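You operate a simulated robot arm through the tools that you are given. There is no shell and no other tool.

You run a simulated two-armed robot. Do the job below in one go: nothing can be reset, and whatever is moved stays where it is left.

## Task
Pick up the small green colour frame with one hand, pass it to the other hand and put it on the bench top behind the tester.

It is judged by the outcome, as a careful person would: the job done as asked, and still so three seconds after it is handed in. It fails if anything else is knocked over, pushed out of place, dropped, spilled or broken.

## Robot
Two 7-joint arms with three-finger grippers on one trunk, on a base that moves. Base frame: it is fixed to the floor where the robot stands at the start and does not move with it; the origin is under the middle of the robot, x ahead of it, y to its left, z up. Units: mm, degrees, N and s.
The left shoulder is at the start at [82, 126, 1133], the right one opposite. With the tool pointing down near the work surface each hand reaches from about 100 to 800 mm from the robot's upright axis, wherever it stands, measured 20 degrees to its own side. Places, roughly: bench top behind the tester (29x20 cm) [2720, -4100, 860]; small green colour frame [2000, -2500, 1250]. Payload 2.94 kg a hand.
The tool frame of a hand sits at the grasp point between the pads (the TCP): z along the fingers, y along the line on which they close. The tips reach 30 mm beyond it. The gripper opens to 128 mm; its body begins 93 mm behind the TCP.
Orientation is that of the tool frame in the base frame, as a unit quaternion [x, y, z, w]. With the fingers straight down and closing along the base's y, the tool's x points along the base's -x, its y along +y and its z along -z.

## Interface
- The arms move only by the tool servo_tool. It takes "left_targets", "right_targets" or both (then of equal length, played together; a hand with none holds still); each is a list of rows, each an object of numbers (a shift or turn left out is 0, a gripper value left out holds the last): "dx", "dy", "dz": the shift along the tool's x, y, z in mm; "rx", "ry", "rz": the turn, a rotation vector about the tool's x, y, z in degrees; "grip": the gripper command, from -1 (shut) to 1 (fully open), values between in proportion. In form: [{"dx": .., "dy": .., "dz": .., "rx": .., "ry": .., "rz": .., "grip": ..}, ...]. A call has 1 to 20 rows; each row shifts and turns the commanded pose from where the row before left it, along the tool's axes as they then stand. Rows are played at 5 a second. More than 50 mm and 8.6 degrees between two rows, or a gripper value outside its range, and nothing of the call is played. Where a pose cannot be reached the arm comes as near as it can. A force on the tool above 40 N (or 10 N above the force at the start of the call, whichever is more), or a blocked arm, ends the call early, and 0.2 s more pass. The fingers move at their own pace (about 84.2 mm/s each) and stop on an object; they squeeze with about 34 N. The grip force told is the motor's: it shows also when the fingers shut on nothing. Time passes only in rows, and 0.2 s behind the last, so rows that do not move let the fingers close. It gives the time, the measured TCP pose, the force on the tool (base axes), the opening and the grip force at its end, in the units of the frame above (readings bear some noise), with the torque about the TCP (base axes, N m) and any sound that the robot's microphone picked up.
- Cameras (640 x 400 px; columns grow to the right, rows downward): "scene" is now at [217.2, 5.5, 1311]; the picture's right is [0.06, -1.00, 0.00], its down [-0.42, -0.02, -0.91] and it looks along [0.91, 0.05, -0.42] (base axes); focal length 266 px, centre (320, 200). "left" rides on the left gripper at [69, 15, -120] in its tool frame; the picture's right is [-0.21, 0.98, 0.00], its down [-0.82, -0.18, -0.54] and it looks along [-0.53, -0.12, 0.84] (tool axes); focal length 251 px, centre (320, 200). "right" rides on the right gripper at [69, -15, -120] in its tool frame; the picture's right is [0.22, 0.98, 0.00], its down [-0.82, 0.18, -0.54] and it looks along [-0.53, 0.12, 0.84] (tool axes); focal length 251 px, centre (320, 200). There is no depth. A picture from a camera that has moved, and an enlarged one, comes with that camera's place and axes in the base frame and with its lens.
- capture(camera): a new picture of that camera. The clock stands still meanwhile.
- lift_body(by): moves the trunk up (or, below 0, down) by that many mm; the arms and the scene camera ride with it, the base frame stays. It gives what a move gives, with no picture.
- drive_base(legs): drives the robot by 1 to 6 legs, each [ahead, left, turn to the left] in mm, mm and degrees, along the robot's own axes; the way and the turn of a leg run together, so that a leg with both is an arc; at most 1500 mm and 180 degrees a leg. The arms and the cameras ride along, it lands a little off, and it stops where it bumps. It gives what a move gives.
- pan_tilt(pan, tilt): turns the head with the scene camera to pan (to the left, within 80 degrees either way) and tilt (down, from -29 to 69), counted from straight ahead of the robot (the tilt from the chest, where the trunk bows). It gives what a move gives.
- close_up(camera, box): a new picture of the part [left, top, right, bottom] of that camera's present view, enlarged. The clock stands still meanwhile.
- close_job(): hands the job in; it is judged then, once.

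Places have to be worked out from the pictures, the camera data and where the tool is seen. Open the grippers and draw the arms clear of the work before you hand the job in, unless the task says otherwise.

The tools are called after "Emit:" as a command line: name --argument value ..., lists and objects as JSON in quotes. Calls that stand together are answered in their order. servo_tool: Moves the arms, as the interface text tells. Its arguments: {"type":"object","properties":{"left_targets":{"type":"array","items":{"type":"object","properties":{"dx":{"type":"number"},"dy":{"type":"number"},"dz":{"type":"number"},"rx":{"type":"number"},"ry":{"type":"number"},"rz":{"type":"number"},"grip":{"type":"number"}}}},"right_targets":{"type":"array","items":{"type":"object","properties":{"dx":{"type":"number"},"dy":{"type":"number"},"dz":{"type":"number"},"rx":{"type":"number"},"ry":{"type":"number"},"rz":{"type":"number"},"grip":{"type":"number"}}}}},"required":[]} The other tools are called the same way: lift_body (by) moves the trunk up or down; drive_base (legs) drives the base; pan_tilt (pan, tilt) turns the head that bears the scene camera; capture (camera) takes a picture; close_up (camera, box) takes an enlarged picture of a part of a camera's view; close_job () hands the job in.

At the start:

```text
clock: 0.0
left_tool_pos: [458.5, 169.6, 1214.9]
left_tcp_rot: [0.0, 1.0, 0.0, 0.0]
left_force: [-0.2, -1.0, -1.1]
left_wrist_torque: [-0.04, -0.02, 0.0]
left_opening: 128.0
left_grip_force: 0.0
right_tool_pos: [390.3, -134.9, 1154.1]
right_tcp_rot: [0.001, 1.0, 0.001, 0.001]
right_force: [-0.5, -1.4, -0.4]
right_wrist_torque: [0.01, 0.01, 0.0]
right_opening: 128.0
right_grip_force: 0.1
trunk travel left (down, up): [-350.0, 197.0]
robot x, y, heading: [-2.1, 0.9, 0.1]
head pan, tilt (commanded): [3.3, 24.8]
```

scene: 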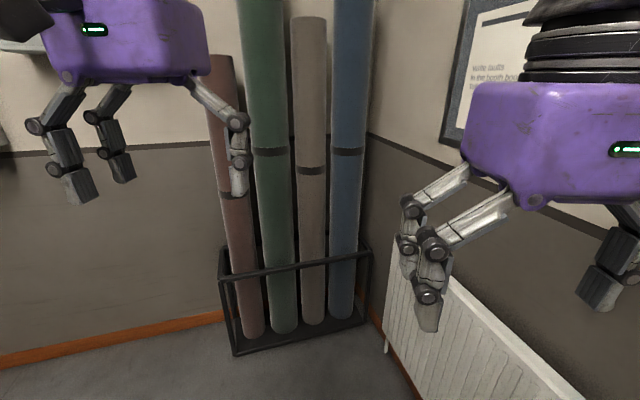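
right: 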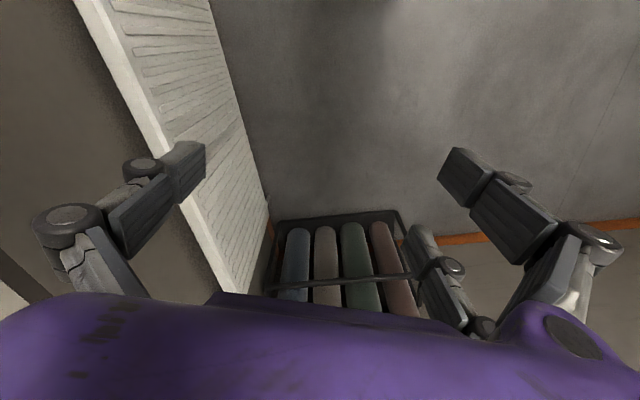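
left: 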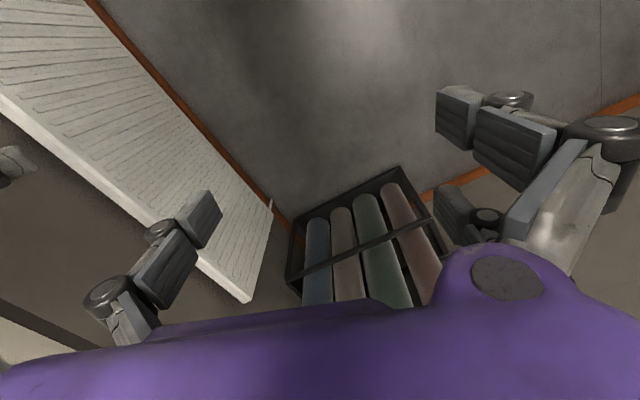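

The pictures show a corner with paper rolls and a radiator on the right wall. The frame and the bench lie far to the front right, so I pan the head to look around first.

Emit:
pan_tilt --pan -60 --tilt 15

Emit:
capture --camera "scene"

Emit:
pan_tilt --pan 60 --tilt 15

Emit:
capture --camera "scene"

```text
clock: 1.3
left_tool_pos: [458.9, 168.6, 1213.2]
left_tcp_rot: [0.001, 1.0, 0.0, 0.0]
left_force: [0.1, -0.3, 0.7]
left_wrist_torque: [-0.01, -0.02, 0.01]
left_opening: 127.9
left_grip_force: 0.0
right_tool_pos: [389.0, -135.3, 1154.7]
right_tcp_rot: [0.001, 1.0, 0.002, 0.001]
right_force: [0.0, -0.1, -0.1]
right_wrist_torque: [0.01, 0.02, 0.01]
right_opening: 128.0
right_grip_force: 0.0
trunk travel left (down, up): [-350.0, 197.0]
robot x, y, heading: [-1.1, 0.5, -0.0]
head pan, tilt (commanded): [-60.0, 15.0]
```

```text
taken
camera scene: at [171.9, -80.6, 1326.9], right [-0.87, -0.5, 0.0], down [-0.13, 0.22, -0.97], along [0.48, -0.84, -0.26], focal length 266 px, centre (320, 200)
```

scene: 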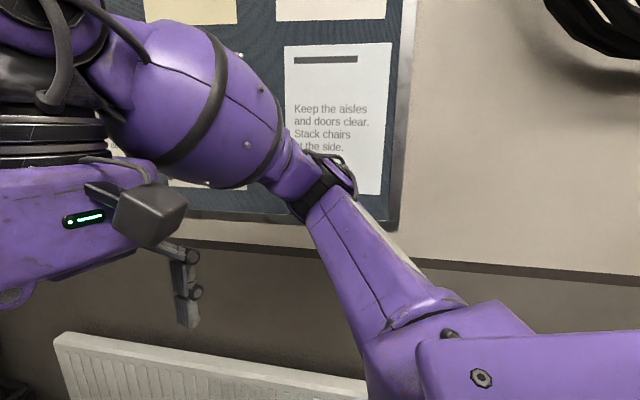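

```text
clock: 3.3
left_tool_pos: [457.7, 169.1, 1213.8]
left_tcp_rot: [-0.001, 1.0, 0.0, -0.001]
left_force: [0.0, -0.4, -0.2]
left_wrist_torque: [0.01, 0.04, -0.02]
left_opening: 127.9
left_grip_force: 0.0
right_tool_pos: [390.3, -135.1, 1154.6]
right_tcp_rot: [0.001, 1.0, 0.002, 0.001]
right_force: [-0.3, -0.1, -0.6]
right_wrist_torque: [-0.02, 0.02, -0.01]
right_opening: 127.9
right_grip_force: 0.0
trunk travel left (down, up): [-350.0, 197.0]
robot x, y, heading: [-2.9, 0.6, -0.1]
head pan, tilt (commanded): [60.0, 15.0]
```

```text
taken
camera scene: at [171.9, 81.1, 1326.9], right [0.87, -0.5, 0.0], down [-0.13, -0.22, -0.97], along [0.48, 0.84, -0.26], focal length 266 px, centre (320, 200)
```

scene: 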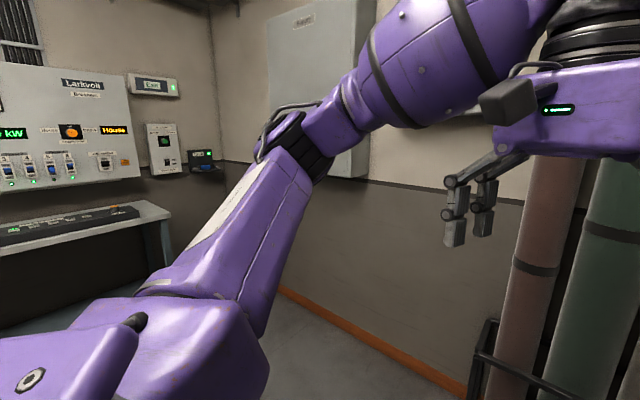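

The room here is turned about 18° to my axes. The right wall is about 0.67 m away and the frame's given place lies beyond it, so there must be a way round behind me. I turn in place and look for it.

Emit:
drive_base --legs '[[0, 0, 90]]'

Emit:
pan_tilt --pan 0 --tilt 20

Emit:
capture --camera "scene"

Emit:
pan_tilt --pan 70 --tilt 20

Emit:
capture --camera "scene"

```text
clock: 7.6
left_tool_pos: [-173.5, 456.6, 1214.1]
left_tcp_rot: [0.71, -0.704, -0.001, 0.0]
left_force: [0.0, -0.5, -1.0]
left_wrist_torque: [0.01, 0.0, -0.04]
left_opening: 128.0
left_grip_force: 0.0
right_tool_pos: [132.2, 392.0, 1154.7]
right_tcp_rot: [0.71, -0.705, -0.001, 0.0]
right_force: [-0.7, -0.6, -0.1]
right_wrist_torque: [0.0, 0.01, 0.01]
right_opening: 128.0
right_grip_force: 0.0
trunk travel left (down, up): [-350.0, 197.0]
robot x, y, heading: [-1.1, -1.1, 90.5]
head pan, tilt (commanded): [60.0, 15.0]
```

```text
clock: 8.9
left_tool_pos: [-173.2, 456.4, 1215.1]
left_tcp_rot: [0.71, -0.704, 0.0, 0.0]
left_force: [-0.1, -0.2, -0.3]
left_wrist_torque: [-0.02, 0.03, -0.01]
left_opening: 127.9
left_grip_force: 0.0
right_tool_pos: [131.4, 390.8, 1154.5]
right_tcp_rot: [0.709, -0.705, -0.002, 0.0]
right_force: [-0.4, 1.3, 0.6]
right_wrist_torque: [-0.03, 0.01, -0.02]
right_opening: 128.3
right_grip_force: 0.1
trunk travel left (down, up): [-350.0, 197.0]
robot x, y, heading: [3.4, -1.3, 90.6]
head pan, tilt (commanded): [0.0, 20.0]
```

```text
taken
camera scene: at [-0.9, 217.4, 1318.8], right [1.0, 0.01, 0.0], down [0.0, -0.34, -0.94], along [-0.01, 0.94, -0.34], focal length 266 px, centre (320, 200)
```

scene: 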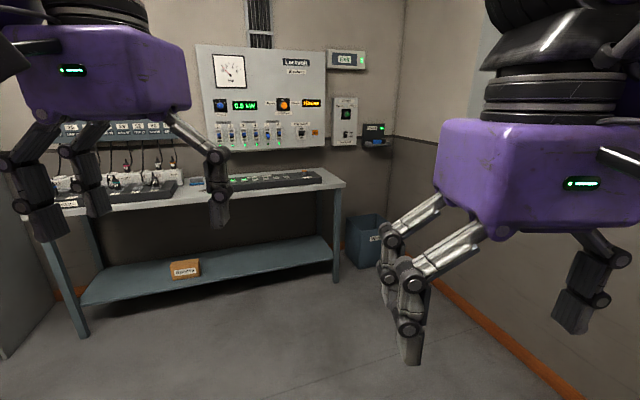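

```text
clock: 10.3
left_tool_pos: [-173.6, 456.8, 1214.5]
left_tcp_rot: [0.71, -0.704, 0.0, 0.001]
left_force: [0.8, 0.8, 0.5]
left_wrist_torque: [0.01, 0.02, 0.04]
left_opening: 128.0
left_grip_force: 0.1
right_tool_pos: [132.5, 391.0, 1153.3]
right_tcp_rot: [0.709, -0.705, -0.001, -0.001]
right_force: [0.0, -0.6, -0.3]
right_wrist_torque: [0.01, 0.03, -0.01]
right_opening: 127.9
right_grip_force: 0.1
trunk travel left (down, up): [-350.0, 197.0]
robot x, y, heading: [1.5, 0.7, 90.6]
head pan, tilt (commanded): [70.0, 20.0]
```

```text
taken
camera scene: at [-87.7, 155.4, 1318.8], right [0.33, 0.94, 0.0], down [0.32, -0.11, -0.94], along [-0.89, 0.31, -0.34], focal length 266 px, centre (320, 200)
```

scene: 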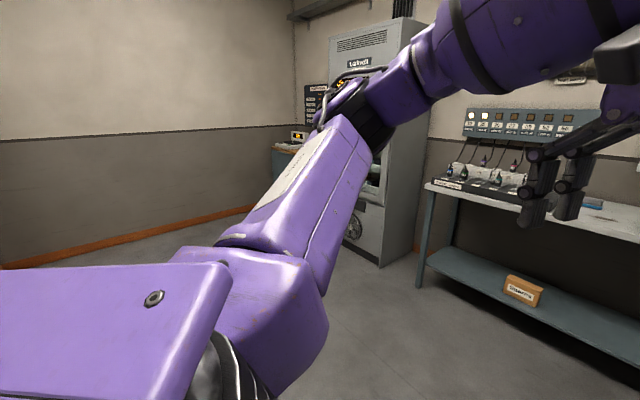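

I see a lighting-control bench on one side, a tall cabinet, and another wall further off. I keep turning to find the door towards -y.

Emit:
drive_base --legs '[[0, 0, 110]]'

Emit:
pan_tilt --pan 0 --tilt 20

Emit:
capture --camera "scene"

Emit:
pan_tilt --pan 70 --tilt 20

Emit:
capture --camera "scene"

```text
clock: 15.2
left_tool_pos: [-378.9, -308.1, 1215.2]
left_tcp_rot: [0.987, 0.164, 0.0, -0.001]
left_force: [-0.7, 0.4, -0.4]
left_wrist_torque: [0.03, -0.01, 0.0]
left_opening: 128.4
left_grip_force: 0.0
right_tool_pos: [-412.6, 3.3, 1154.3]
right_tcp_rot: [0.987, 0.162, 0.0, 0.002]
right_force: [-0.3, -0.7, -0.2]
right_wrist_torque: [0.01, -0.04, 0.02]
right_opening: 128.4
right_grip_force: 0.1
trunk travel left (down, up): [-350.0, 197.0]
robot x, y, heading: [-4.4, -0.6, -161.5]
head pan, tilt (commanded): [70.0, 20.0]
```

```text
clock: 16.6
left_tool_pos: [-379.5, -307.3, 1214.4]
left_tcp_rot: [0.987, 0.163, 0.0, 0.0]
left_force: [0.0, -0.1, -0.2]
left_wrist_torque: [0.02, -0.01, 0.01]
left_opening: 128.1
left_grip_force: 0.1
right_tool_pos: [-413.5, 2.3, 1154.9]
right_tcp_rot: [0.987, 0.162, -0.001, 0.001]
right_force: [-0.4, -0.6, 0.7]
right_wrist_torque: [-0.01, 0.01, 0.03]
right_opening: 128.1
right_grip_force: 0.0
trunk travel left (down, up): [-350.0, 197.0]
robot x, y, heading: [-0.6, 2.9, -161.2]
head pan, tilt (commanded): [0.0, 20.0]
```

```text
taken
camera scene: at [-204.5, -69.7, 1318.8], right [-0.32, 0.95, 0.0], down [0.32, 0.11, -0.94], along [-0.89, -0.3, -0.34], focal length 266 px, centre (320, 200)
```

scene: 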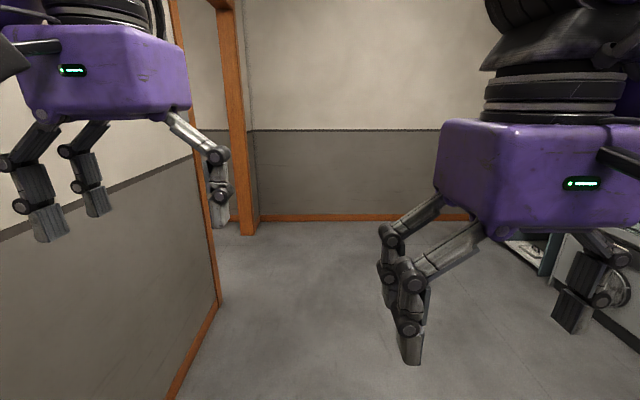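

```text
clock: 18.1
left_tool_pos: [-379.3, -307.5, 1214.1]
left_tcp_rot: [0.987, 0.163, 0.0, 0.0]
left_force: [-0.5, 0.6, -0.2]
left_wrist_torque: [-0.01, 0.02, -0.02]
left_opening: 128.3
left_grip_force: 0.1
right_tool_pos: [-412.8, 3.9, 1155.5]
right_tcp_rot: [0.987, 0.163, -0.001, 0.001]
right_force: [-0.2, 0.0, -0.6]
right_wrist_torque: [0.0, -0.01, 0.04]
right_opening: 127.8
right_grip_force: 0.1
trunk travel left (down, up): [-350.0, 197.0]
robot x, y, heading: [-2.1, -1.6, -160.9]
head pan, tilt (commanded): [70.0, 20.0]
```

```text
taken
camera scene: at [-118.5, -132.8, 1318.8], right [-1.0, 0.02, 0.0], down [0.01, 0.34, -0.94], along [-0.02, -0.94, -0.34], focal length 266 px, centre (320, 200)
```

scene: 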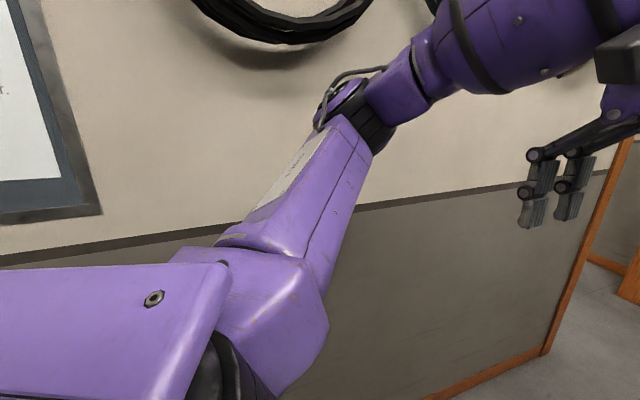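

Facing -161° the room lines up with my heading, and there is a doorway in the left-hand wall. I place its near jamb at about [-1399, -1209] and its far jamb at about [-2420, -1520]. I drive ahead along the wall and look again.

Emit:
drive_base --legs '[[1400, 0, 0]]'

Emit:
pan_tilt --pan 40 --tilt 25

Emit:
capture --camera "scene"

Emit:
pan_tilt --pan -40 --tilt 25

Emit:
capture --camera "scene"

```text
clock: 25.0
left_tool_pos: [-1702.1, -736.2, 1215.4]
left_tcp_rot: [0.988, 0.155, 0.0, 0.0]
left_force: [-0.3, 0.0, 0.4]
left_wrist_torque: [0.01, 0.01, 0.0]
left_opening: 127.7
left_grip_force: 0.0
right_tool_pos: [-1731.2, -424.6, 1155.4]
right_tcp_rot: [0.988, 0.154, 0.0, 0.001]
right_force: [-0.7, -0.8, 0.1]
right_wrist_torque: [0.01, -0.02, -0.02]
right_opening: 127.9
right_grip_force: 0.0
trunk travel left (down, up): [-350.0, 197.0]
robot x, y, heading: [-1319.6, -431.1, -162.2]
head pan, tilt (commanded): [70.0, 20.0]
```

```text
clock: 25.9
left_tool_pos: [-1703.2, -735.2, 1214.0]
left_tcp_rot: [0.988, 0.156, 0.0, -0.001]
left_force: [-0.1, -0.3, -0.8]
left_wrist_torque: [-0.01, 0.0, -0.01]
left_opening: 128.0
left_grip_force: 0.1
right_tool_pos: [-1731.0, -426.1, 1154.8]
right_tcp_rot: [0.988, 0.153, -0.001, 0.001]
right_force: [0.6, 0.6, 0.2]
right_wrist_torque: [0.01, 0.01, -0.03]
right_opening: 128.0
right_grip_force: 0.1
trunk travel left (down, up): [-350.0, 197.0]
robot x, y, heading: [-1320.0, -434.8, -162.3]
head pan, tilt (commanded): [40.0, 25.0]
```

```text
taken
camera scene: at [-1484.2, -550.8, 1310.7], right [-0.85, 0.53, 0.0], down [0.23, 0.36, -0.91], along [-0.48, -0.77, -0.42], focal length 266 px, centre (320, 200)
```

scene: 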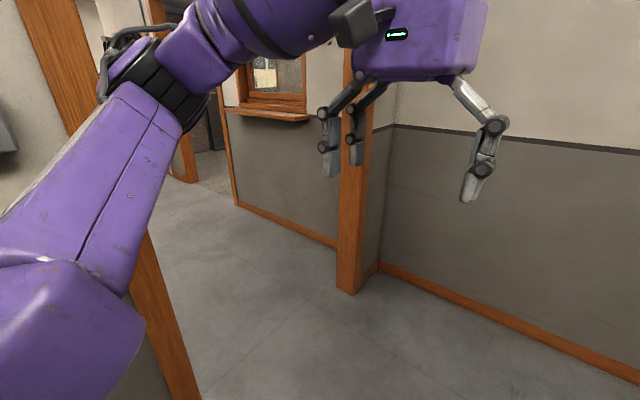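

```text
clock: 27.5
left_tool_pos: [-1703.3, -736.5, 1215.0]
left_tcp_rot: [0.988, 0.154, 0.0, 0.0]
left_force: [-0.3, -0.3, -0.9]
left_wrist_torque: [0.02, 0.01, 0.01]
left_opening: 127.8
left_grip_force: 0.1
right_tool_pos: [-1731.0, -424.9, 1154.2]
right_tcp_rot: [0.988, 0.154, -0.001, 0.001]
right_force: [-0.6, 0.1, -1.0]
right_wrist_torque: [-0.02, 0.01, -0.02]
right_opening: 127.8
right_grip_force: 0.1
trunk travel left (down, up): [-350.0, 197.0]
robot x, y, heading: [-1316.9, -435.9, -162.6]
head pan, tilt (commanded): [-40.0, 25.0]
```

```text
taken
camera scene: at [-1520.5, -438.1, 1310.7], right [0.38, 0.93, 0.0], down [0.39, -0.16, -0.91], along [-0.84, 0.34, -0.42], focal length 266 px, centre (320, 200)
```

scene: 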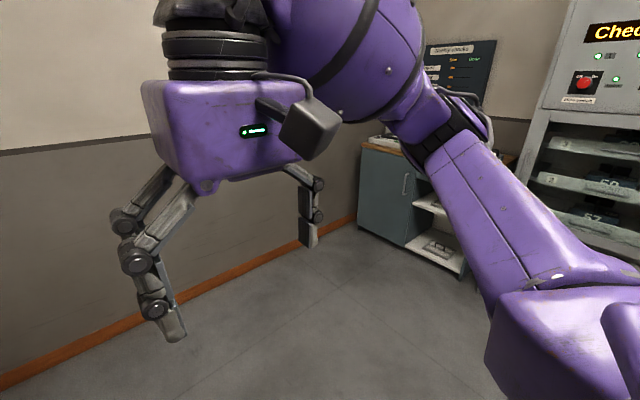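

The doorway runs from p≈-1725 to -2757 mm along the wall, so it is about 1030 mm clear. My elbows look to stick out 400-450 mm to each side, which is tight. I reach both hands forward and inward to bring the elbows in, then check with the head camera.

Emit:
servo_tool --left_targets '[{"dx": -40, "dy": -10}, {"dx": -40, "dy": -10}, {"dx": -40, "dy": -5}, {"dx": -40}, {"dx": -30}]' --right_targets '[{"dx": -40, "dy": 0}, {"dx": -40, "dy": 0}, {"dx": -40, "dy": 0}, {"dx": -40}, {"dx": -40}]'

Emit:
pan_tilt --pan 75 --tilt 35

Emit:
capture --camera "scene"

```text
clock: 28.7
left_tool_pos: [-1894.2, -771.6, 1212.0]
left_tcp_rot: [0.988, 0.155, 0.002, 0.0]
left_force: [-0.7, -0.2, -0.2]
left_wrist_torque: [-0.02, -0.04, 0.0]
left_opening: 127.9
left_grip_force: 0.1
right_tool_pos: [-1925.7, -486.7, 1150.6]
right_tcp_rot: [0.988, 0.154, 0.0, 0.001]
right_force: [-0.2, 0.8, 0.0]
right_wrist_torque: [0.02, -0.02, 0.02]
right_opening: 128.0
right_grip_force: 0.1
trunk travel left (down, up): [-350.0, 197.0]
robot x, y, heading: [-1318.6, -432.2, -161.9]
head pan, tilt (commanded): [-40.0, 25.0]
```

```text
clock: 30.6
left_tool_pos: [-1892.6, -769.3, 1214.5]
left_tcp_rot: [0.988, 0.155, 0.0, 0.0]
left_force: [-0.1, -1.2, -0.5]
left_wrist_torque: [-0.01, -0.04, 0.01]
left_opening: 127.8
left_grip_force: 0.2
right_tool_pos: [-1922.6, -486.0, 1153.5]
right_tcp_rot: [0.988, 0.154, 0.0, 0.001]
right_force: [-0.4, -0.2, 0.0]
right_wrist_torque: [0.02, 0.0, -0.01]
right_opening: 127.8
right_grip_force: 0.1
trunk travel left (down, up): [-350.0, 197.0]
robot x, y, heading: [-1320.4, -432.4, -162.2]
head pan, tilt (commanded): [75.0, 35.0]
```

```text
taken
camera scene: at [-1431.0, -560.8, 1294.9], right [-1.0, -0.05, 0.0], down [-0.03, 0.57, -0.82], along [0.04, -0.82, -0.57], focal length 266 px, centre (320, 200)
```

scene: 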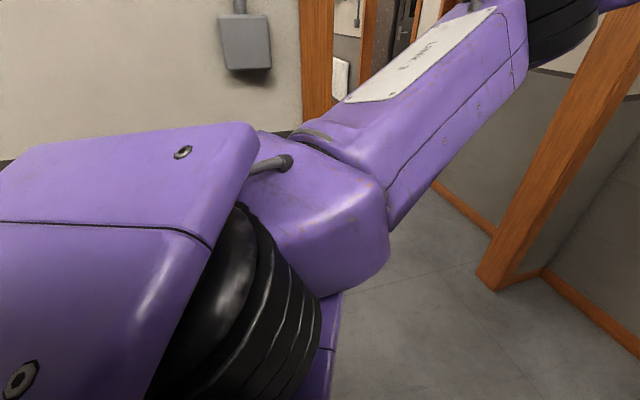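

The left upper arm and elbow are close below the camera. I take a second view from another pan angle and triangulate how far out the elbow reaches, using the washer on the housing.

Emit:
pan_tilt --pan 57 --tilt 45

Emit:
capture --camera "scene"

Emit:
pan_tilt --pan 80 --tilt 60

Emit:
capture --camera "scene"

```text
clock: 31.4
left_tool_pos: [-1891.6, -769.7, 1214.1]
left_tcp_rot: [0.988, 0.155, 0.0, 0.0]
left_force: [-0.9, 0.0, -0.1]
left_wrist_torque: [-0.02, -0.03, -0.01]
left_opening: 127.9
left_grip_force: 0.0
right_tool_pos: [-1921.5, -485.3, 1153.2]
right_tcp_rot: [0.988, 0.155, -0.001, 0.001]
right_force: [0.0, 0.0, -0.3]
right_wrist_torque: [0.02, 0.03, -0.01]
right_opening: 128.2
right_grip_force: 0.0
trunk travel left (down, up): [-350.0, 197.0]
robot x, y, heading: [-1317.9, -433.7, -162.0]
head pan, tilt (commanded): [57.0, 45.0]
```

```text
taken
camera scene: at [-1456.5, -551.4, 1280.1], right [-0.97, 0.26, 0.0], down [0.19, 0.68, -0.71], along [-0.19, -0.68, -0.71], focal length 266 px, centre (320, 200)
```

scene: 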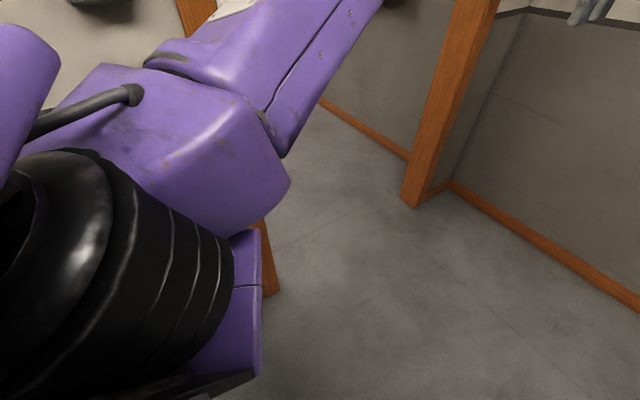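

```text
clock: 32.3
left_tool_pos: [-1892.9, -768.5, 1214.1]
left_tcp_rot: [0.988, 0.154, 0.0, 0.0]
left_force: [-0.1, 0.7, 0.4]
left_wrist_torque: [-0.01, -0.02, 0.01]
left_opening: 127.7
left_grip_force: 0.1
right_tool_pos: [-1922.2, -485.2, 1151.9]
right_tcp_rot: [0.988, 0.154, -0.001, 0.001]
right_force: [0.7, 0.1, 0.3]
right_wrist_torque: [-0.01, -0.03, 0.0]
right_opening: 128.2
right_grip_force: 0.1
trunk travel left (down, up): [-350.0, 197.0]
robot x, y, heading: [-1321.0, -435.9, -162.3]
head pan, tilt (commanded): [80.0, 60.0]
```

```text
taken
camera scene: at [-1426.3, -538.9, 1260.7], right [-0.99, -0.13, 0.0], down [-0.12, 0.86, -0.5], along [0.07, -0.5, -0.87], focal length 266 px, centre (320, 200)
```

scene: 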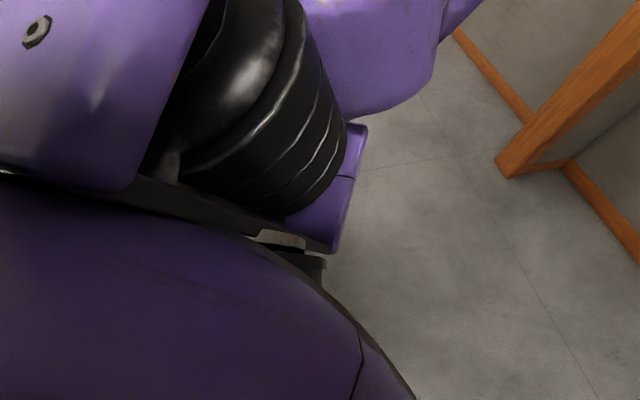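

Triangulating puts the arm's outermost parts at about 300-380 mm from my midline, so the 1030 mm door is passable if I'm centred. I drive abreast of the door centre with some extra room from the wall, turn left to face it, and look.

Emit:
drive_base --legs '[[853, -247, 0], [0, 0, 90]]'

Emit:
pan_tilt --pan 0 --tilt 25

Emit:
capture --camera "scene"

```text
clock: 40.8
left_tool_pos: [-1871.3, -1036.9, 1213.9]
left_tcp_rot: [0.584, 0.812, 0.0, 0.0]
left_force: [-0.5, -0.6, -0.1]
left_wrist_torque: [-0.03, 0.01, -0.03]
left_opening: 128.0
left_grip_force: 0.1
right_tool_pos: [-2153.9, -1073.4, 1152.1]
right_tcp_rot: [0.584, 0.812, 0.0, 0.001]
right_force: [0.5, -0.3, 0.1]
right_wrist_torque: [0.04, 0.0, 0.02]
right_opening: 128.0
right_grip_force: 0.0
trunk travel left (down, up): [-350.0, 197.0]
robot x, y, heading: [-2209.9, -469.1, -71.7]
head pan, tilt (commanded): [80.0, 60.0]
```

```text
clock: 42.4
left_tool_pos: [-1869.5, -1038.8, 1213.5]
left_tcp_rot: [0.584, 0.812, 0.0, 0.001]
left_force: [0.1, 0.5, 0.2]
left_wrist_torque: [0.04, -0.02, -0.01]
left_opening: 128.2
left_grip_force: 0.1
right_tool_pos: [-2153.8, -1073.0, 1153.0]
right_tcp_rot: [0.584, 0.812, 0.001, 0.001]
right_force: [-0.2, -0.4, -0.9]
right_wrist_torque: [0.0, 0.02, 0.02]
right_opening: 127.9
right_grip_force: 0.1
trunk travel left (down, up): [-350.0, 197.0]
robot x, y, heading: [-2213.0, -468.0, -71.4]
head pan, tilt (commanded): [0.0, 25.0]
```

```text
taken
camera scene: at [-2143.1, -674.0, 1310.7], right [-0.95, -0.32, 0.0], down [-0.13, 0.4, -0.91], along [0.29, -0.86, -0.42], focal length 266 px, centre (320, 200)
```

scene: 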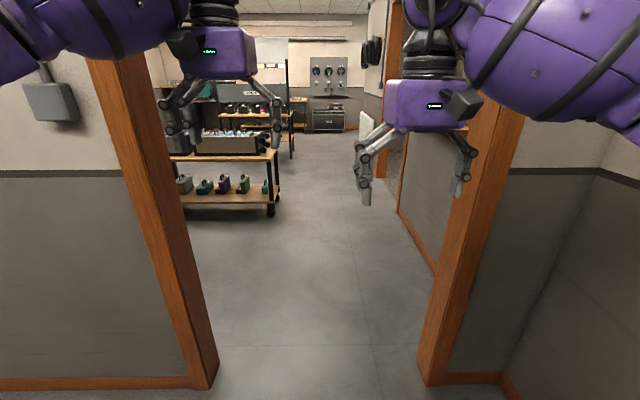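

The door corners come out at p≈-1717 and -2752, so the centre is -2234 and I'm at -2245. The way through is clear up to a trolley whose near leg is at about [-840, -2874]. I drive straight through 1500 mm and look around.

Emit:
drive_base --legs '[[1500, 8, 0]]'

Emit:
pan_tilt --pan 70 --tilt 20

Emit:
capture --camera "scene"

Emit:
pan_tilt --pan 25 --tilt 20

Emit:
capture --camera "scene"

Emit:
pan_tilt --pan -20 --tilt 20

Emit:
capture --camera "scene"

```text
refused: leg 1 is longer than a leg can be; nothing moved
```

```text
clock: 43.8
left_tool_pos: [-1870.9, -1039.7, 1214.9]
left_tcp_rot: [0.583, 0.812, -0.001, 0.0]
left_force: [0.2, -0.7, 0.3]
left_wrist_torque: [-0.06, 0.01, 0.04]
left_opening: 128.0
left_grip_force: 0.0
right_tool_pos: [-2153.7, -1074.8, 1152.2]
right_tcp_rot: [0.584, 0.812, 0.0, 0.001]
right_force: [-0.2, -1.1, -0.6]
right_wrist_torque: [0.05, 0.01, 0.01]
right_opening: 128.0
right_grip_force: 0.2
trunk travel left (down, up): [-350.0, 197.0]
robot x, y, heading: [-2216.9, -471.8, -71.3]
head pan, tilt (commanded): [70.0, 20.0]
```

```text
taken
camera scene: at [-2079.4, -589.1, 1318.8], right [-0.03, -1.0, 0.0], down [-0.34, 0.01, -0.94], along [0.94, -0.02, -0.34], focal length 266 px, centre (320, 200)
```

scene: 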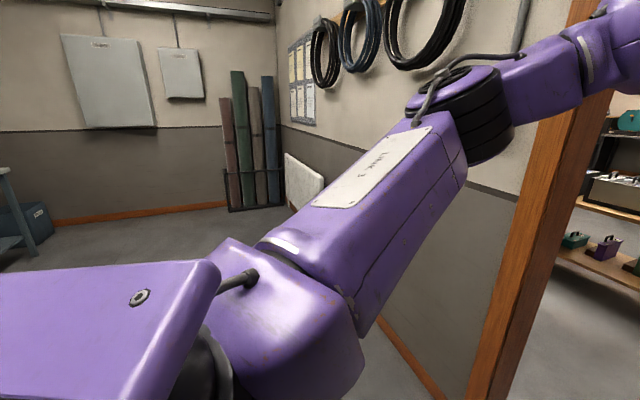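

```text
clock: 44.9
left_tool_pos: [-1870.2, -1038.9, 1215.9]
left_tcp_rot: [0.584, 0.812, 0.0, 0.0]
left_force: [-0.7, -0.2, 0.6]
left_wrist_torque: [0.0, 0.01, -0.01]
left_opening: 128.2
left_grip_force: 0.0
right_tool_pos: [-2153.5, -1073.4, 1152.5]
right_tcp_rot: [0.585, 0.811, 0.0, 0.001]
right_force: [0.5, -0.3, -0.1]
right_wrist_torque: [0.01, 0.0, 0.01]
right_opening: 128.1
right_grip_force: 0.1
trunk travel left (down, up): [-350.0, 197.0]
robot x, y, heading: [-2209.7, -466.8, -71.3]
head pan, tilt (commanded): [25.0, 20.0]
```

```text
taken
camera scene: at [-2108.2, -654.1, 1318.8], right [-0.72, -0.69, 0.0], down [-0.24, 0.25, -0.94], along [0.65, -0.68, -0.34], focal length 266 px, centre (320, 200)
```

scene: 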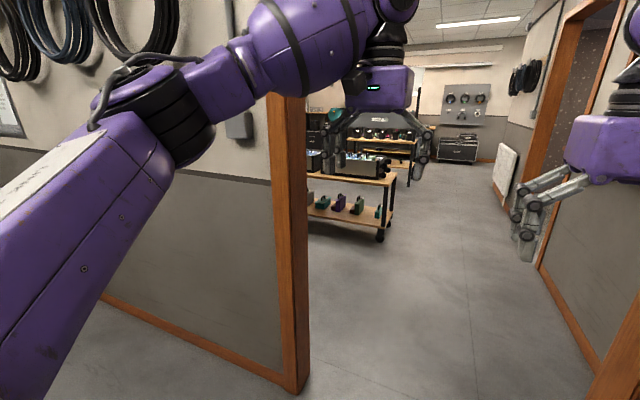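

```text
clock: 46.0
left_tool_pos: [-1870.7, -1038.0, 1214.3]
left_tcp_rot: [0.584, 0.812, -0.001, 0.001]
left_force: [-0.3, -0.6, -0.4]
left_wrist_torque: [-0.04, 0.0, 0.01]
left_opening: 128.1
left_grip_force: 0.1
right_tool_pos: [-2154.5, -1074.1, 1153.5]
right_tcp_rot: [0.584, 0.812, 0.0, 0.001]
right_force: [0.6, -0.1, 0.7]
right_wrist_torque: [0.02, -0.01, 0.0]
right_opening: 128.1
right_grip_force: 0.0
trunk travel left (down, up): [-350.0, 197.0]
robot x, y, heading: [-2216.3, -468.3, -71.8]
head pan, tilt (commanded): [-20.0, 20.0]
```

```text
taken
camera scene: at [-2174.7, -679.8, 1318.8], right [-1.0, 0.02, 0.0], down [0.01, 0.34, -0.94], along [-0.02, -0.94, -0.34], focal length 266 px, centre (320, 200)
```

scene: 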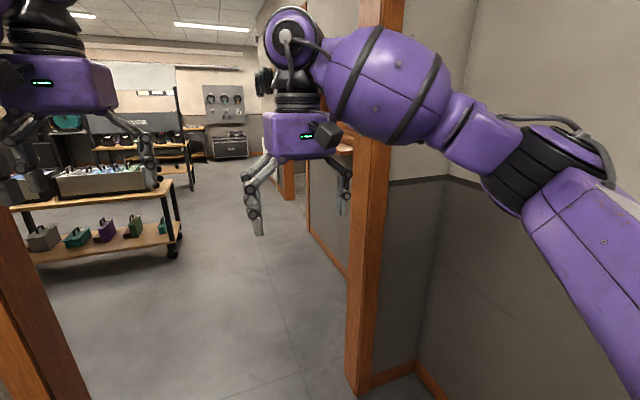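

The leg was refused as a hair too long. Triangulating the left elbow ring gives about 320 mm to the side, some 390 mm at its outer rim, so I have about 125 mm to spare on each side. I drive through in one straight leg of 1480 mm.

Emit:
drive_base --legs '[[1480, 8, 0]]'

Emit:
pan_tilt --pan 75 --tilt 15

Emit:
capture --camera "scene"

Emit:
pan_tilt --pan 10 --tilt 20

Emit:
capture --camera "scene"

```text
clock: 53.2
left_tool_pos: [-1420.2, -2415.2, 1213.4]
left_tcp_rot: [0.59, 0.807, 0.0, 0.0]
left_force: [0.5, -1.4, 0.7]
left_wrist_torque: [0.0, 0.01, 0.01]
left_opening: 128.1
left_grip_force: 0.0
right_tool_pos: [-1704.4, -2444.6, 1153.0]
right_tcp_rot: [0.59, 0.807, 0.001, 0.002]
right_force: [0.6, 0.6, 0.2]
right_wrist_torque: [-0.02, 0.03, 0.01]
right_opening: 127.9
right_grip_force: 0.0
trunk travel left (down, up): [-350.0, 197.0]
robot x, y, heading: [-1755.4, -1839.7, -72.4]
head pan, tilt (commanded): [-20.0, 20.0]
```

```text
clock: 54.9
left_tool_pos: [-1422.1, -2415.3, 1214.1]
left_tcp_rot: [0.59, 0.807, 0.0, 0.0]
left_force: [0.4, 0.3, -0.1]
left_wrist_torque: [-0.01, -0.03, 0.01]
left_opening: 127.8
left_grip_force: 0.0
right_tool_pos: [-1706.1, -2444.9, 1152.5]
right_tcp_rot: [0.59, 0.807, 0.0, 0.001]
right_force: [0.6, 0.0, 0.0]
right_wrist_torque: [-0.04, 0.01, -0.04]
right_opening: 127.9
right_grip_force: 0.1
trunk travel left (down, up): [-350.0, 197.0]
robot x, y, heading: [-1754.7, -1841.0, -72.4]
head pan, tilt (commanded): [75.0, 15.0]
```

```text
taken
camera scene: at [-1623.2, -1954.4, 1326.9], right [0.05, -1.0, 0.0], down [-0.26, -0.01, -0.97], along [0.96, 0.05, -0.26], focal length 266 px, centre (320, 200)
```

scene: 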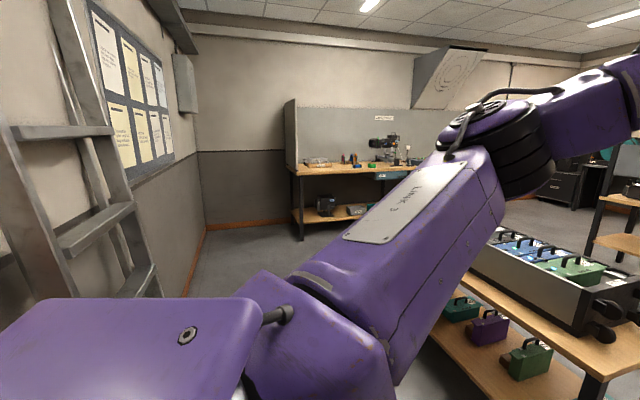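

```text
clock: 56.3
left_tool_pos: [-1421.0, -2415.2, 1213.8]
left_tcp_rot: [0.59, 0.807, 0.0, 0.0]
left_force: [-0.1, 0.1, 0.2]
left_wrist_torque: [0.0, -0.01, 0.0]
left_opening: 128.0
left_grip_force: 0.1
right_tool_pos: [-1705.2, -2445.2, 1152.9]
right_tcp_rot: [0.59, 0.807, 0.002, 0.001]
right_force: [0.1, 0.1, -0.2]
right_wrist_torque: [-0.01, 0.03, -0.03]
right_opening: 128.1
right_grip_force: 0.2
trunk travel left (down, up): [-350.0, 197.0]
robot x, y, heading: [-1758.6, -1840.5, -72.3]
head pan, tilt (commanded): [10.0, 20.0]
```

```text
taken
camera scene: at [-1673.1, -2041.1, 1318.8], right [-0.88, -0.47, 0.0], down [-0.16, 0.3, -0.94], along [0.44, -0.83, -0.34], focal length 266 px, centre (320, 200)
```

scene: 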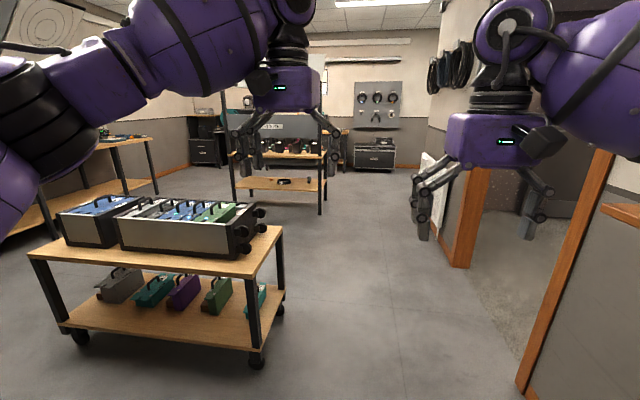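

I'm through. A workshop opens to the left, with a ladder by the wall, trolleys, and a bench along the far wall. The frame's rough place should show near pixel (376,134) in the view along +x, so I look there enlarged.

Emit:
pan_tilt --pan 78 --tilt 10

Emit:
close_up --camera "scene" --box '[250, 60, 450, 220]'

Emit:
pan_tilt --pan 40 --tilt 15

Emit:
capture --camera "scene"

```text
clock: 57.7
left_tool_pos: [-1421.5, -2413.8, 1213.4]
left_tcp_rot: [0.59, 0.807, -0.001, 0.0]
left_force: [-0.5, -0.3, -0.3]
left_wrist_torque: [0.01, 0.03, 0.0]
left_opening: 128.0
left_grip_force: 0.0
right_tool_pos: [-1705.6, -2445.7, 1152.6]
right_tcp_rot: [0.591, 0.807, 0.0, 0.001]
right_force: [0.6, -0.2, 0.7]
right_wrist_torque: [-0.04, 0.03, 0.01]
right_opening: 128.0
right_grip_force: 0.1
trunk travel left (down, up): [-350.0, 197.0]
robot x, y, heading: [-1753.5, -1841.1, -72.4]
head pan, tilt (commanded): [78.0, 10.0]
```

```text
2.50 times, centred on (350, 140) of scene
camera zoom: at [-1624.0, -1949.5, 1335.0], right [0.1, -1.0, 0.0], down [-0.17, -0.02, -0.98], along [0.98, 0.1, -0.17], focal length 665 px, centre (245, 350)
```

zoom: 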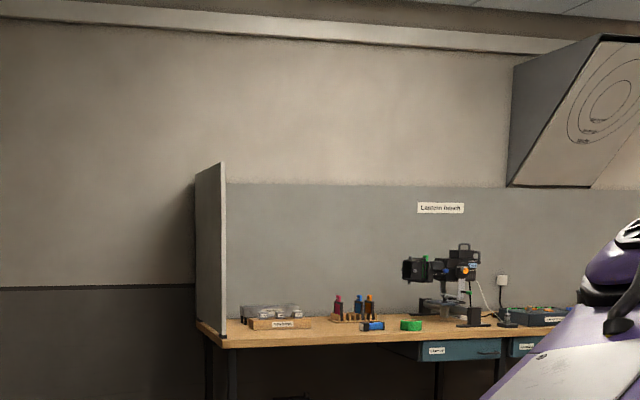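

```text
clock: 58.7
left_tool_pos: [-1421.6, -2414.5, 1214.2]
left_tcp_rot: [0.59, 0.808, 0.001, 0.0]
left_force: [0.1, 0.5, 0.3]
left_wrist_torque: [0.02, 0.04, 0.01]
left_opening: 128.1
left_grip_force: 0.1
right_tool_pos: [-1706.4, -2446.3, 1153.4]
right_tcp_rot: [0.59, 0.807, 0.0, 0.001]
right_force: [0.8, -0.1, 0.4]
right_wrist_torque: [-0.03, 0.05, 0.0]
right_opening: 128.1
right_grip_force: 0.1
trunk travel left (down, up): [-350.0, 197.0]
robot x, y, heading: [-1755.3, -1841.6, -72.7]
head pan, tilt (commanded): [40.0, 15.0]
```

```text
taken
camera scene: at [-1637.5, -2008.5, 1326.9], right [-0.53, -0.85, 0.0], down [-0.22, 0.14, -0.97], along [0.82, -0.52, -0.26], focal length 266 px, centre (320, 200)
```

scene: 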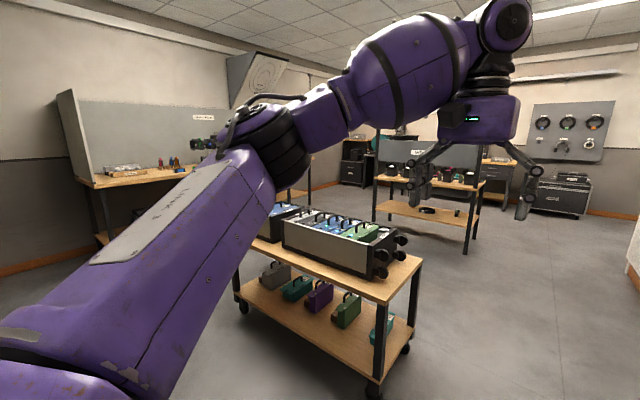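

The zoom shows the "Lantern bench". The lantern on it has a small green piece on top at about [2000, -2540, 1200], which fits the frame's given place, and a green tape roll on the bench that is not it. The trolley fills p -1716..-628, q -2806..-2354, so I go round its far side, keeping right, and then turn left towards the bench.

Emit:
drive_base --legs '[[1240, -180, 0], [1240, 0, 0], [0, 0, 90]]'

Emit:
pan_tilt --pan 0 --tilt 12

Emit:
capture --camera "scene"

Emit:
pan_tilt --pan -30 --tilt 12

Emit:
capture --camera "scene"

```text
clock: 74.6
left_tool_pos: [-602.7, -3946.3, 1214.7]
left_tcp_rot: [-0.133, 0.991, 0.0, 0.0]
left_force: [0.1, 0.4, -0.2]
left_wrist_torque: [0.01, 0.0, -0.04]
left_opening: 127.8
left_grip_force: 0.0
right_tool_pos: [-584.8, -4230.7, 1152.7]
right_tcp_rot: [-0.131, 0.991, 0.001, 0.002]
right_force: [-0.1, 0.3, 0.2]
right_wrist_torque: [-0.04, 0.01, -0.01]
right_opening: 127.9
right_grip_force: 0.0
trunk travel left (down, up): [-350.0, 197.0]
robot x, y, heading: [-1191.6, -4254.8, 15.2]
head pan, tilt (commanded): [40.0, 15.0]
```

```text
clock: 75.7
left_tool_pos: [-601.2, -3947.0, 1212.9]
left_tcp_rot: [-0.132, 0.991, 0.0, 0.0]
left_force: [0.2, 0.2, 0.3]
left_wrist_torque: [0.02, 0.04, 0.02]
left_opening: 127.9
left_grip_force: 0.2
right_tool_pos: [-584.8, -4231.8, 1151.8]
right_tcp_rot: [-0.131, 0.991, 0.001, 0.001]
right_force: [-0.8, -0.4, 0.5]
right_wrist_torque: [0.03, 0.01, -0.01]
right_opening: 127.9
right_grip_force: 0.1
trunk travel left (down, up): [-350.0, 197.0]
robot x, y, heading: [-1187.8, -4253.9, 15.0]
head pan, tilt (commanded): [0.0, 12.0]
```

```text
taken
camera scene: at [-979.7, -4197.8, 1331.8], right [0.26, -0.96, 0.0], down [-0.2, -0.05, -0.98], along [0.94, 0.26, -0.21], focal length 266 px, centre (320, 200)
```

scene: 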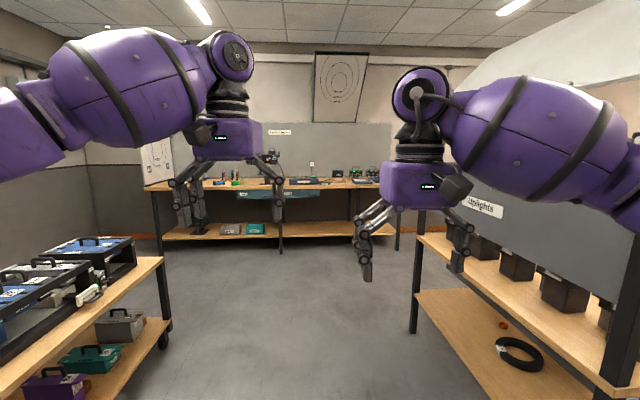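

```text
clock: 76.7
left_tool_pos: [-602.5, -3946.7, 1213.2]
left_tcp_rot: [-0.132, 0.991, 0.0, 0.0]
left_force: [-0.3, 1.0, -0.4]
left_wrist_torque: [0.0, -0.01, 0.03]
left_opening: 128.2
left_grip_force: 0.0
right_tool_pos: [-583.7, -4231.4, 1152.2]
right_tcp_rot: [-0.131, 0.991, 0.001, 0.0]
right_force: [-0.2, 0.6, -0.4]
right_wrist_torque: [0.0, 0.0, -0.02]
right_opening: 128.1
right_grip_force: 0.1
trunk travel left (down, up): [-350.0, 197.0]
robot x, y, heading: [-1186.7, -4256.5, 15.2]
head pan, tilt (commanded): [-30.0, 12.0]
```

```text
taken
camera scene: at [-979.4, -4246.0, 1331.8], right [-0.25, -0.97, 0.0], down [-0.2, 0.05, -0.98], along [0.95, -0.25, -0.21], focal length 266 px, centre (320, 200)
```

scene: 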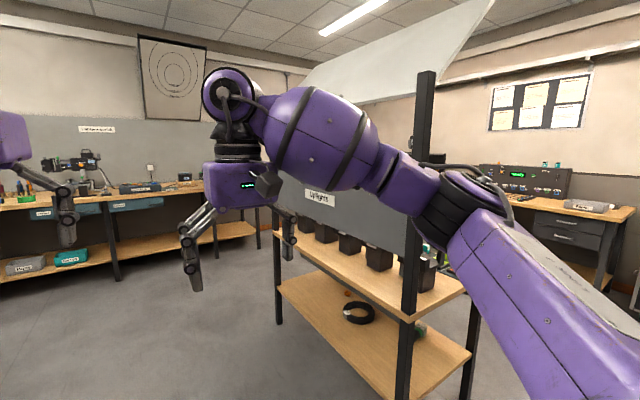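

Ahead is the long lantern bench, with its front legs at p≈850-900 and its length from q≈-1940 to -4810. My goal spot at [2720, -4100] is on the same bench's right-hand part, and the aisle to it is clear between the trolley and the "Uplights" shelf. I straighten up and drive towards it.

Emit:
drive_base --legs '[[0, 0, 3.3], [1150, 0, 0], [1150, 0, 0]]'

Emit:
pan_tilt --pan 0 --tilt 20

Emit:
capture --camera "scene"

Emit:
pan_tilt --pan -45 --tilt 20

Emit:
capture --camera "scene"

Emit:
pan_tilt --pan 45 --tilt 20

Emit:
capture --camera "scene"

```text
clock: 88.4
left_tool_pos: [1560.1, -3200.8, 1213.5]
left_tcp_rot: [-0.157, 0.988, 0.0, 0.0]
left_force: [-0.2, 0.1, 0.0]
left_wrist_torque: [0.0, 0.01, -0.02]
left_opening: 127.8
left_grip_force: 0.0
right_tool_pos: [1591.7, -3485.2, 1152.5]
right_tcp_rot: [-0.157, 0.988, 0.001, 0.001]
right_force: [-0.5, 0.6, -0.2]
right_wrist_torque: [0.02, -0.01, 0.0]
right_opening: 128.1
right_grip_force: 0.0
trunk travel left (down, up): [-350.0, 197.0]
robot x, y, heading: [988.8, -3538.0, 18.0]
head pan, tilt (commanded): [-30.0, 12.0]
```

```text
clock: 89.3
left_tool_pos: [1559.2, -3200.7, 1213.8]
left_tcp_rot: [-0.157, 0.988, 0.0, 0.0]
left_force: [-0.1, 0.8, 0.3]
left_wrist_torque: [0.0, 0.04, -0.01]
left_opening: 128.1
left_grip_force: 0.1
right_tool_pos: [1591.7, -3484.7, 1153.3]
right_tcp_rot: [-0.157, 0.988, 0.001, 0.0]
right_force: [-0.5, -0.1, 0.0]
right_wrist_torque: [0.02, -0.04, -0.02]
right_opening: 127.9
right_grip_force: 0.1
trunk travel left (down, up): [-350.0, 197.0]
robot x, y, heading: [984.9, -3535.2, 18.0]
head pan, tilt (commanded): [0.0, 20.0]
```

```text
taken
camera scene: at [1194.6, -3470.4, 1318.8], right [0.31, -0.95, 0.0], down [-0.33, -0.11, -0.94], along [0.89, 0.29, -0.34], focal length 266 px, centre (320, 200)
```

scene: 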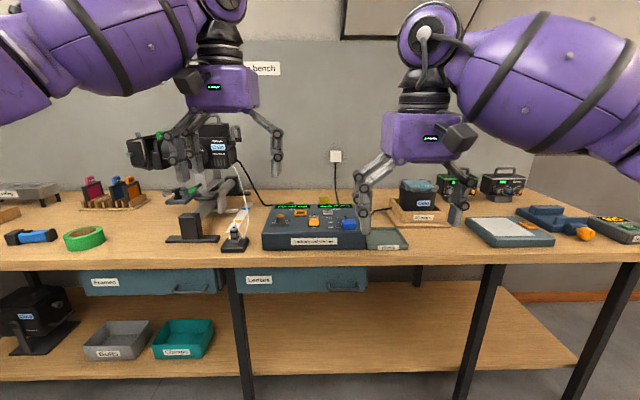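

```text
clock: 90.4
left_tool_pos: [1560.2, -3201.3, 1213.6]
left_tcp_rot: [-0.156, 0.988, 0.001, 0.0]
left_force: [-0.5, 0.8, 0.0]
left_wrist_torque: [-0.05, -0.02, -0.01]
left_opening: 127.8
left_grip_force: 0.1
right_tool_pos: [1591.8, -3483.9, 1152.8]
right_tcp_rot: [-0.156, 0.988, 0.001, 0.001]
right_force: [0.7, 0.7, -1.5]
right_wrist_torque: [-0.02, 0.0, 0.02]
right_opening: 127.9
right_grip_force: 0.0
trunk travel left (down, up): [-350.0, 197.0]
robot x, y, heading: [990.7, -3536.5, 18.2]
head pan, tilt (commanded): [-45.0, 20.0]
```

```text
taken
camera scene: at [1189.1, -3541.2, 1318.8], right [-0.45, -0.89, 0.0], down [-0.3, 0.15, -0.94], along [0.84, -0.43, -0.34], focal length 266 px, centre (320, 200)
```

scene: 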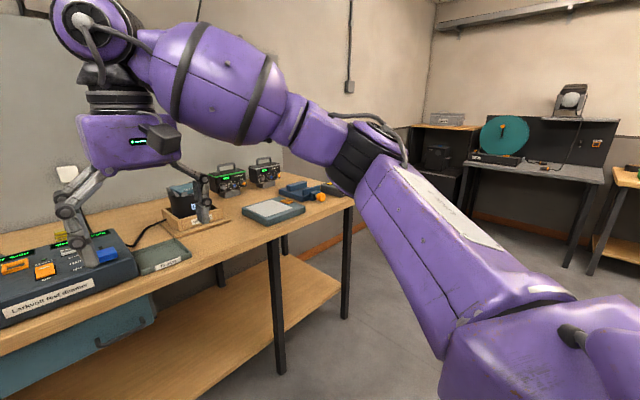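

```text
clock: 92.1
left_tool_pos: [1558.1, -3201.6, 1214.0]
left_tcp_rot: [-0.157, 0.988, 0.0, 0.0]
left_force: [-0.6, -0.5, 0.2]
left_wrist_torque: [-0.01, 0.01, -0.01]
left_opening: 128.1
left_grip_force: 0.1
right_tool_pos: [1590.5, -3484.4, 1152.9]
right_tcp_rot: [-0.157, 0.988, 0.001, 0.001]
right_force: [-1.0, -0.2, 0.6]
right_wrist_torque: [0.01, 0.02, 0.0]
right_opening: 128.0
right_grip_force: 0.0
trunk travel left (down, up): [-350.0, 197.0]
robot x, y, heading: [986.2, -3536.3, 18.0]
head pan, tilt (commanded): [45.0, 20.0]
```

```text
taken
camera scene: at [1148.4, -3416.1, 1318.8], right [0.89, -0.45, 0.0], down [-0.16, -0.3, -0.94], along [0.43, 0.84, -0.34], focal length 266 px, centre (320, 200)
```

scene: 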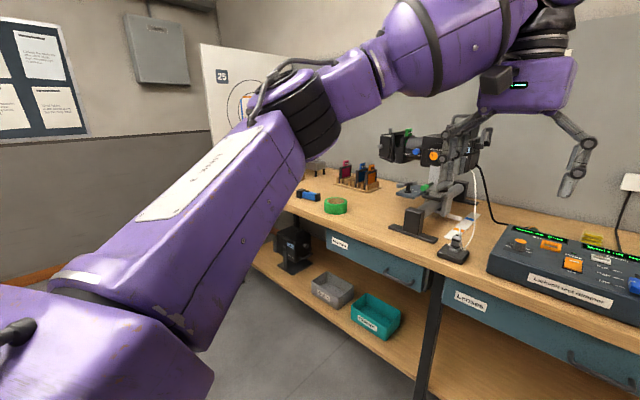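

The lantern, the test station and the goal area at the right end of the bench are all in view now. By projection the goal spot lies near pixel (290,182) of the -45° view. I take close-ups of both areas.

Emit:
close_up --camera "scene" --box '[370, 100, 530, 260]'

Emit:
pan_tilt --pan -45 --tilt 20

Emit:
close_up --camera "scene" --box '[140, 130, 360, 267]'

Emit:
close_up --camera "scene" --box '[0, 200, 220, 337]'

```text
2.50 times, centred on (450, 180) of scene
camera zoom: at [1148.4, -3416.1, 1318.8], right [0.89, -0.45, 0.0], down [-0.16, -0.3, -0.94], along [0.43, 0.84, -0.34], focal length 665 px, centre (-5, 250)
```

zoom: 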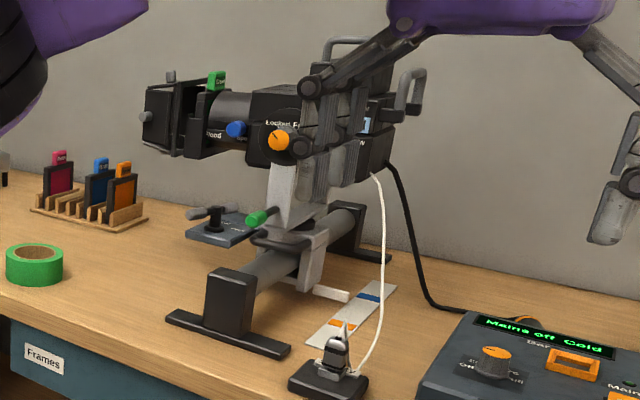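

```text
clock: 93.7
left_tool_pos: [1560.0, -3201.3, 1213.8]
left_tcp_rot: [-0.157, 0.988, 0.0, 0.0]
left_force: [0.4, 0.4, 0.8]
left_wrist_torque: [0.02, 0.01, 0.01]
left_opening: 128.0
left_grip_force: 0.0
right_tool_pos: [1592.2, -3483.8, 1152.8]
right_tcp_rot: [-0.157, 0.988, 0.001, 0.0]
right_force: [-0.3, -0.7, -0.1]
right_wrist_torque: [-0.02, 0.0, -0.01]
right_opening: 128.1
right_grip_force: 0.0
trunk travel left (down, up): [-350.0, 197.0]
robot x, y, heading: [986.7, -3538.3, 18.0]
head pan, tilt (commanded): [-45.0, 20.0]
```

```text
2.91 times, centred on (250, 198) of scene
camera zoom: at [1189.1, -3541.3, 1318.8], right [-0.45, -0.89, 0.0], down [-0.3, 0.15, -0.94], along [0.84, -0.43, -0.34], focal length 774 px, centre (524, 204)
```

zoom: 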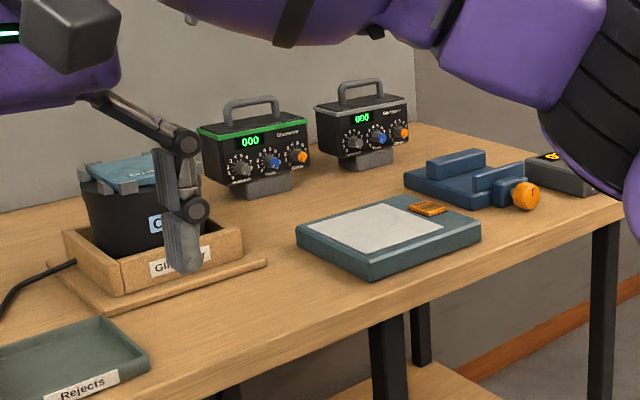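

```text
2.91 times, centred on (110, 268) of scene
camera zoom: at [1189.1, -3541.3, 1318.8], right [-0.45, -0.89, 0.0], down [-0.3, 0.15, -0.94], along [0.84, -0.43, -0.34], focal length 774 px, centre (931, 1)
```

zoom: 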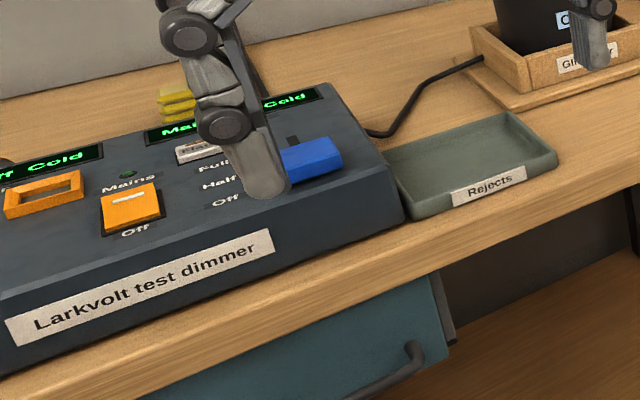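

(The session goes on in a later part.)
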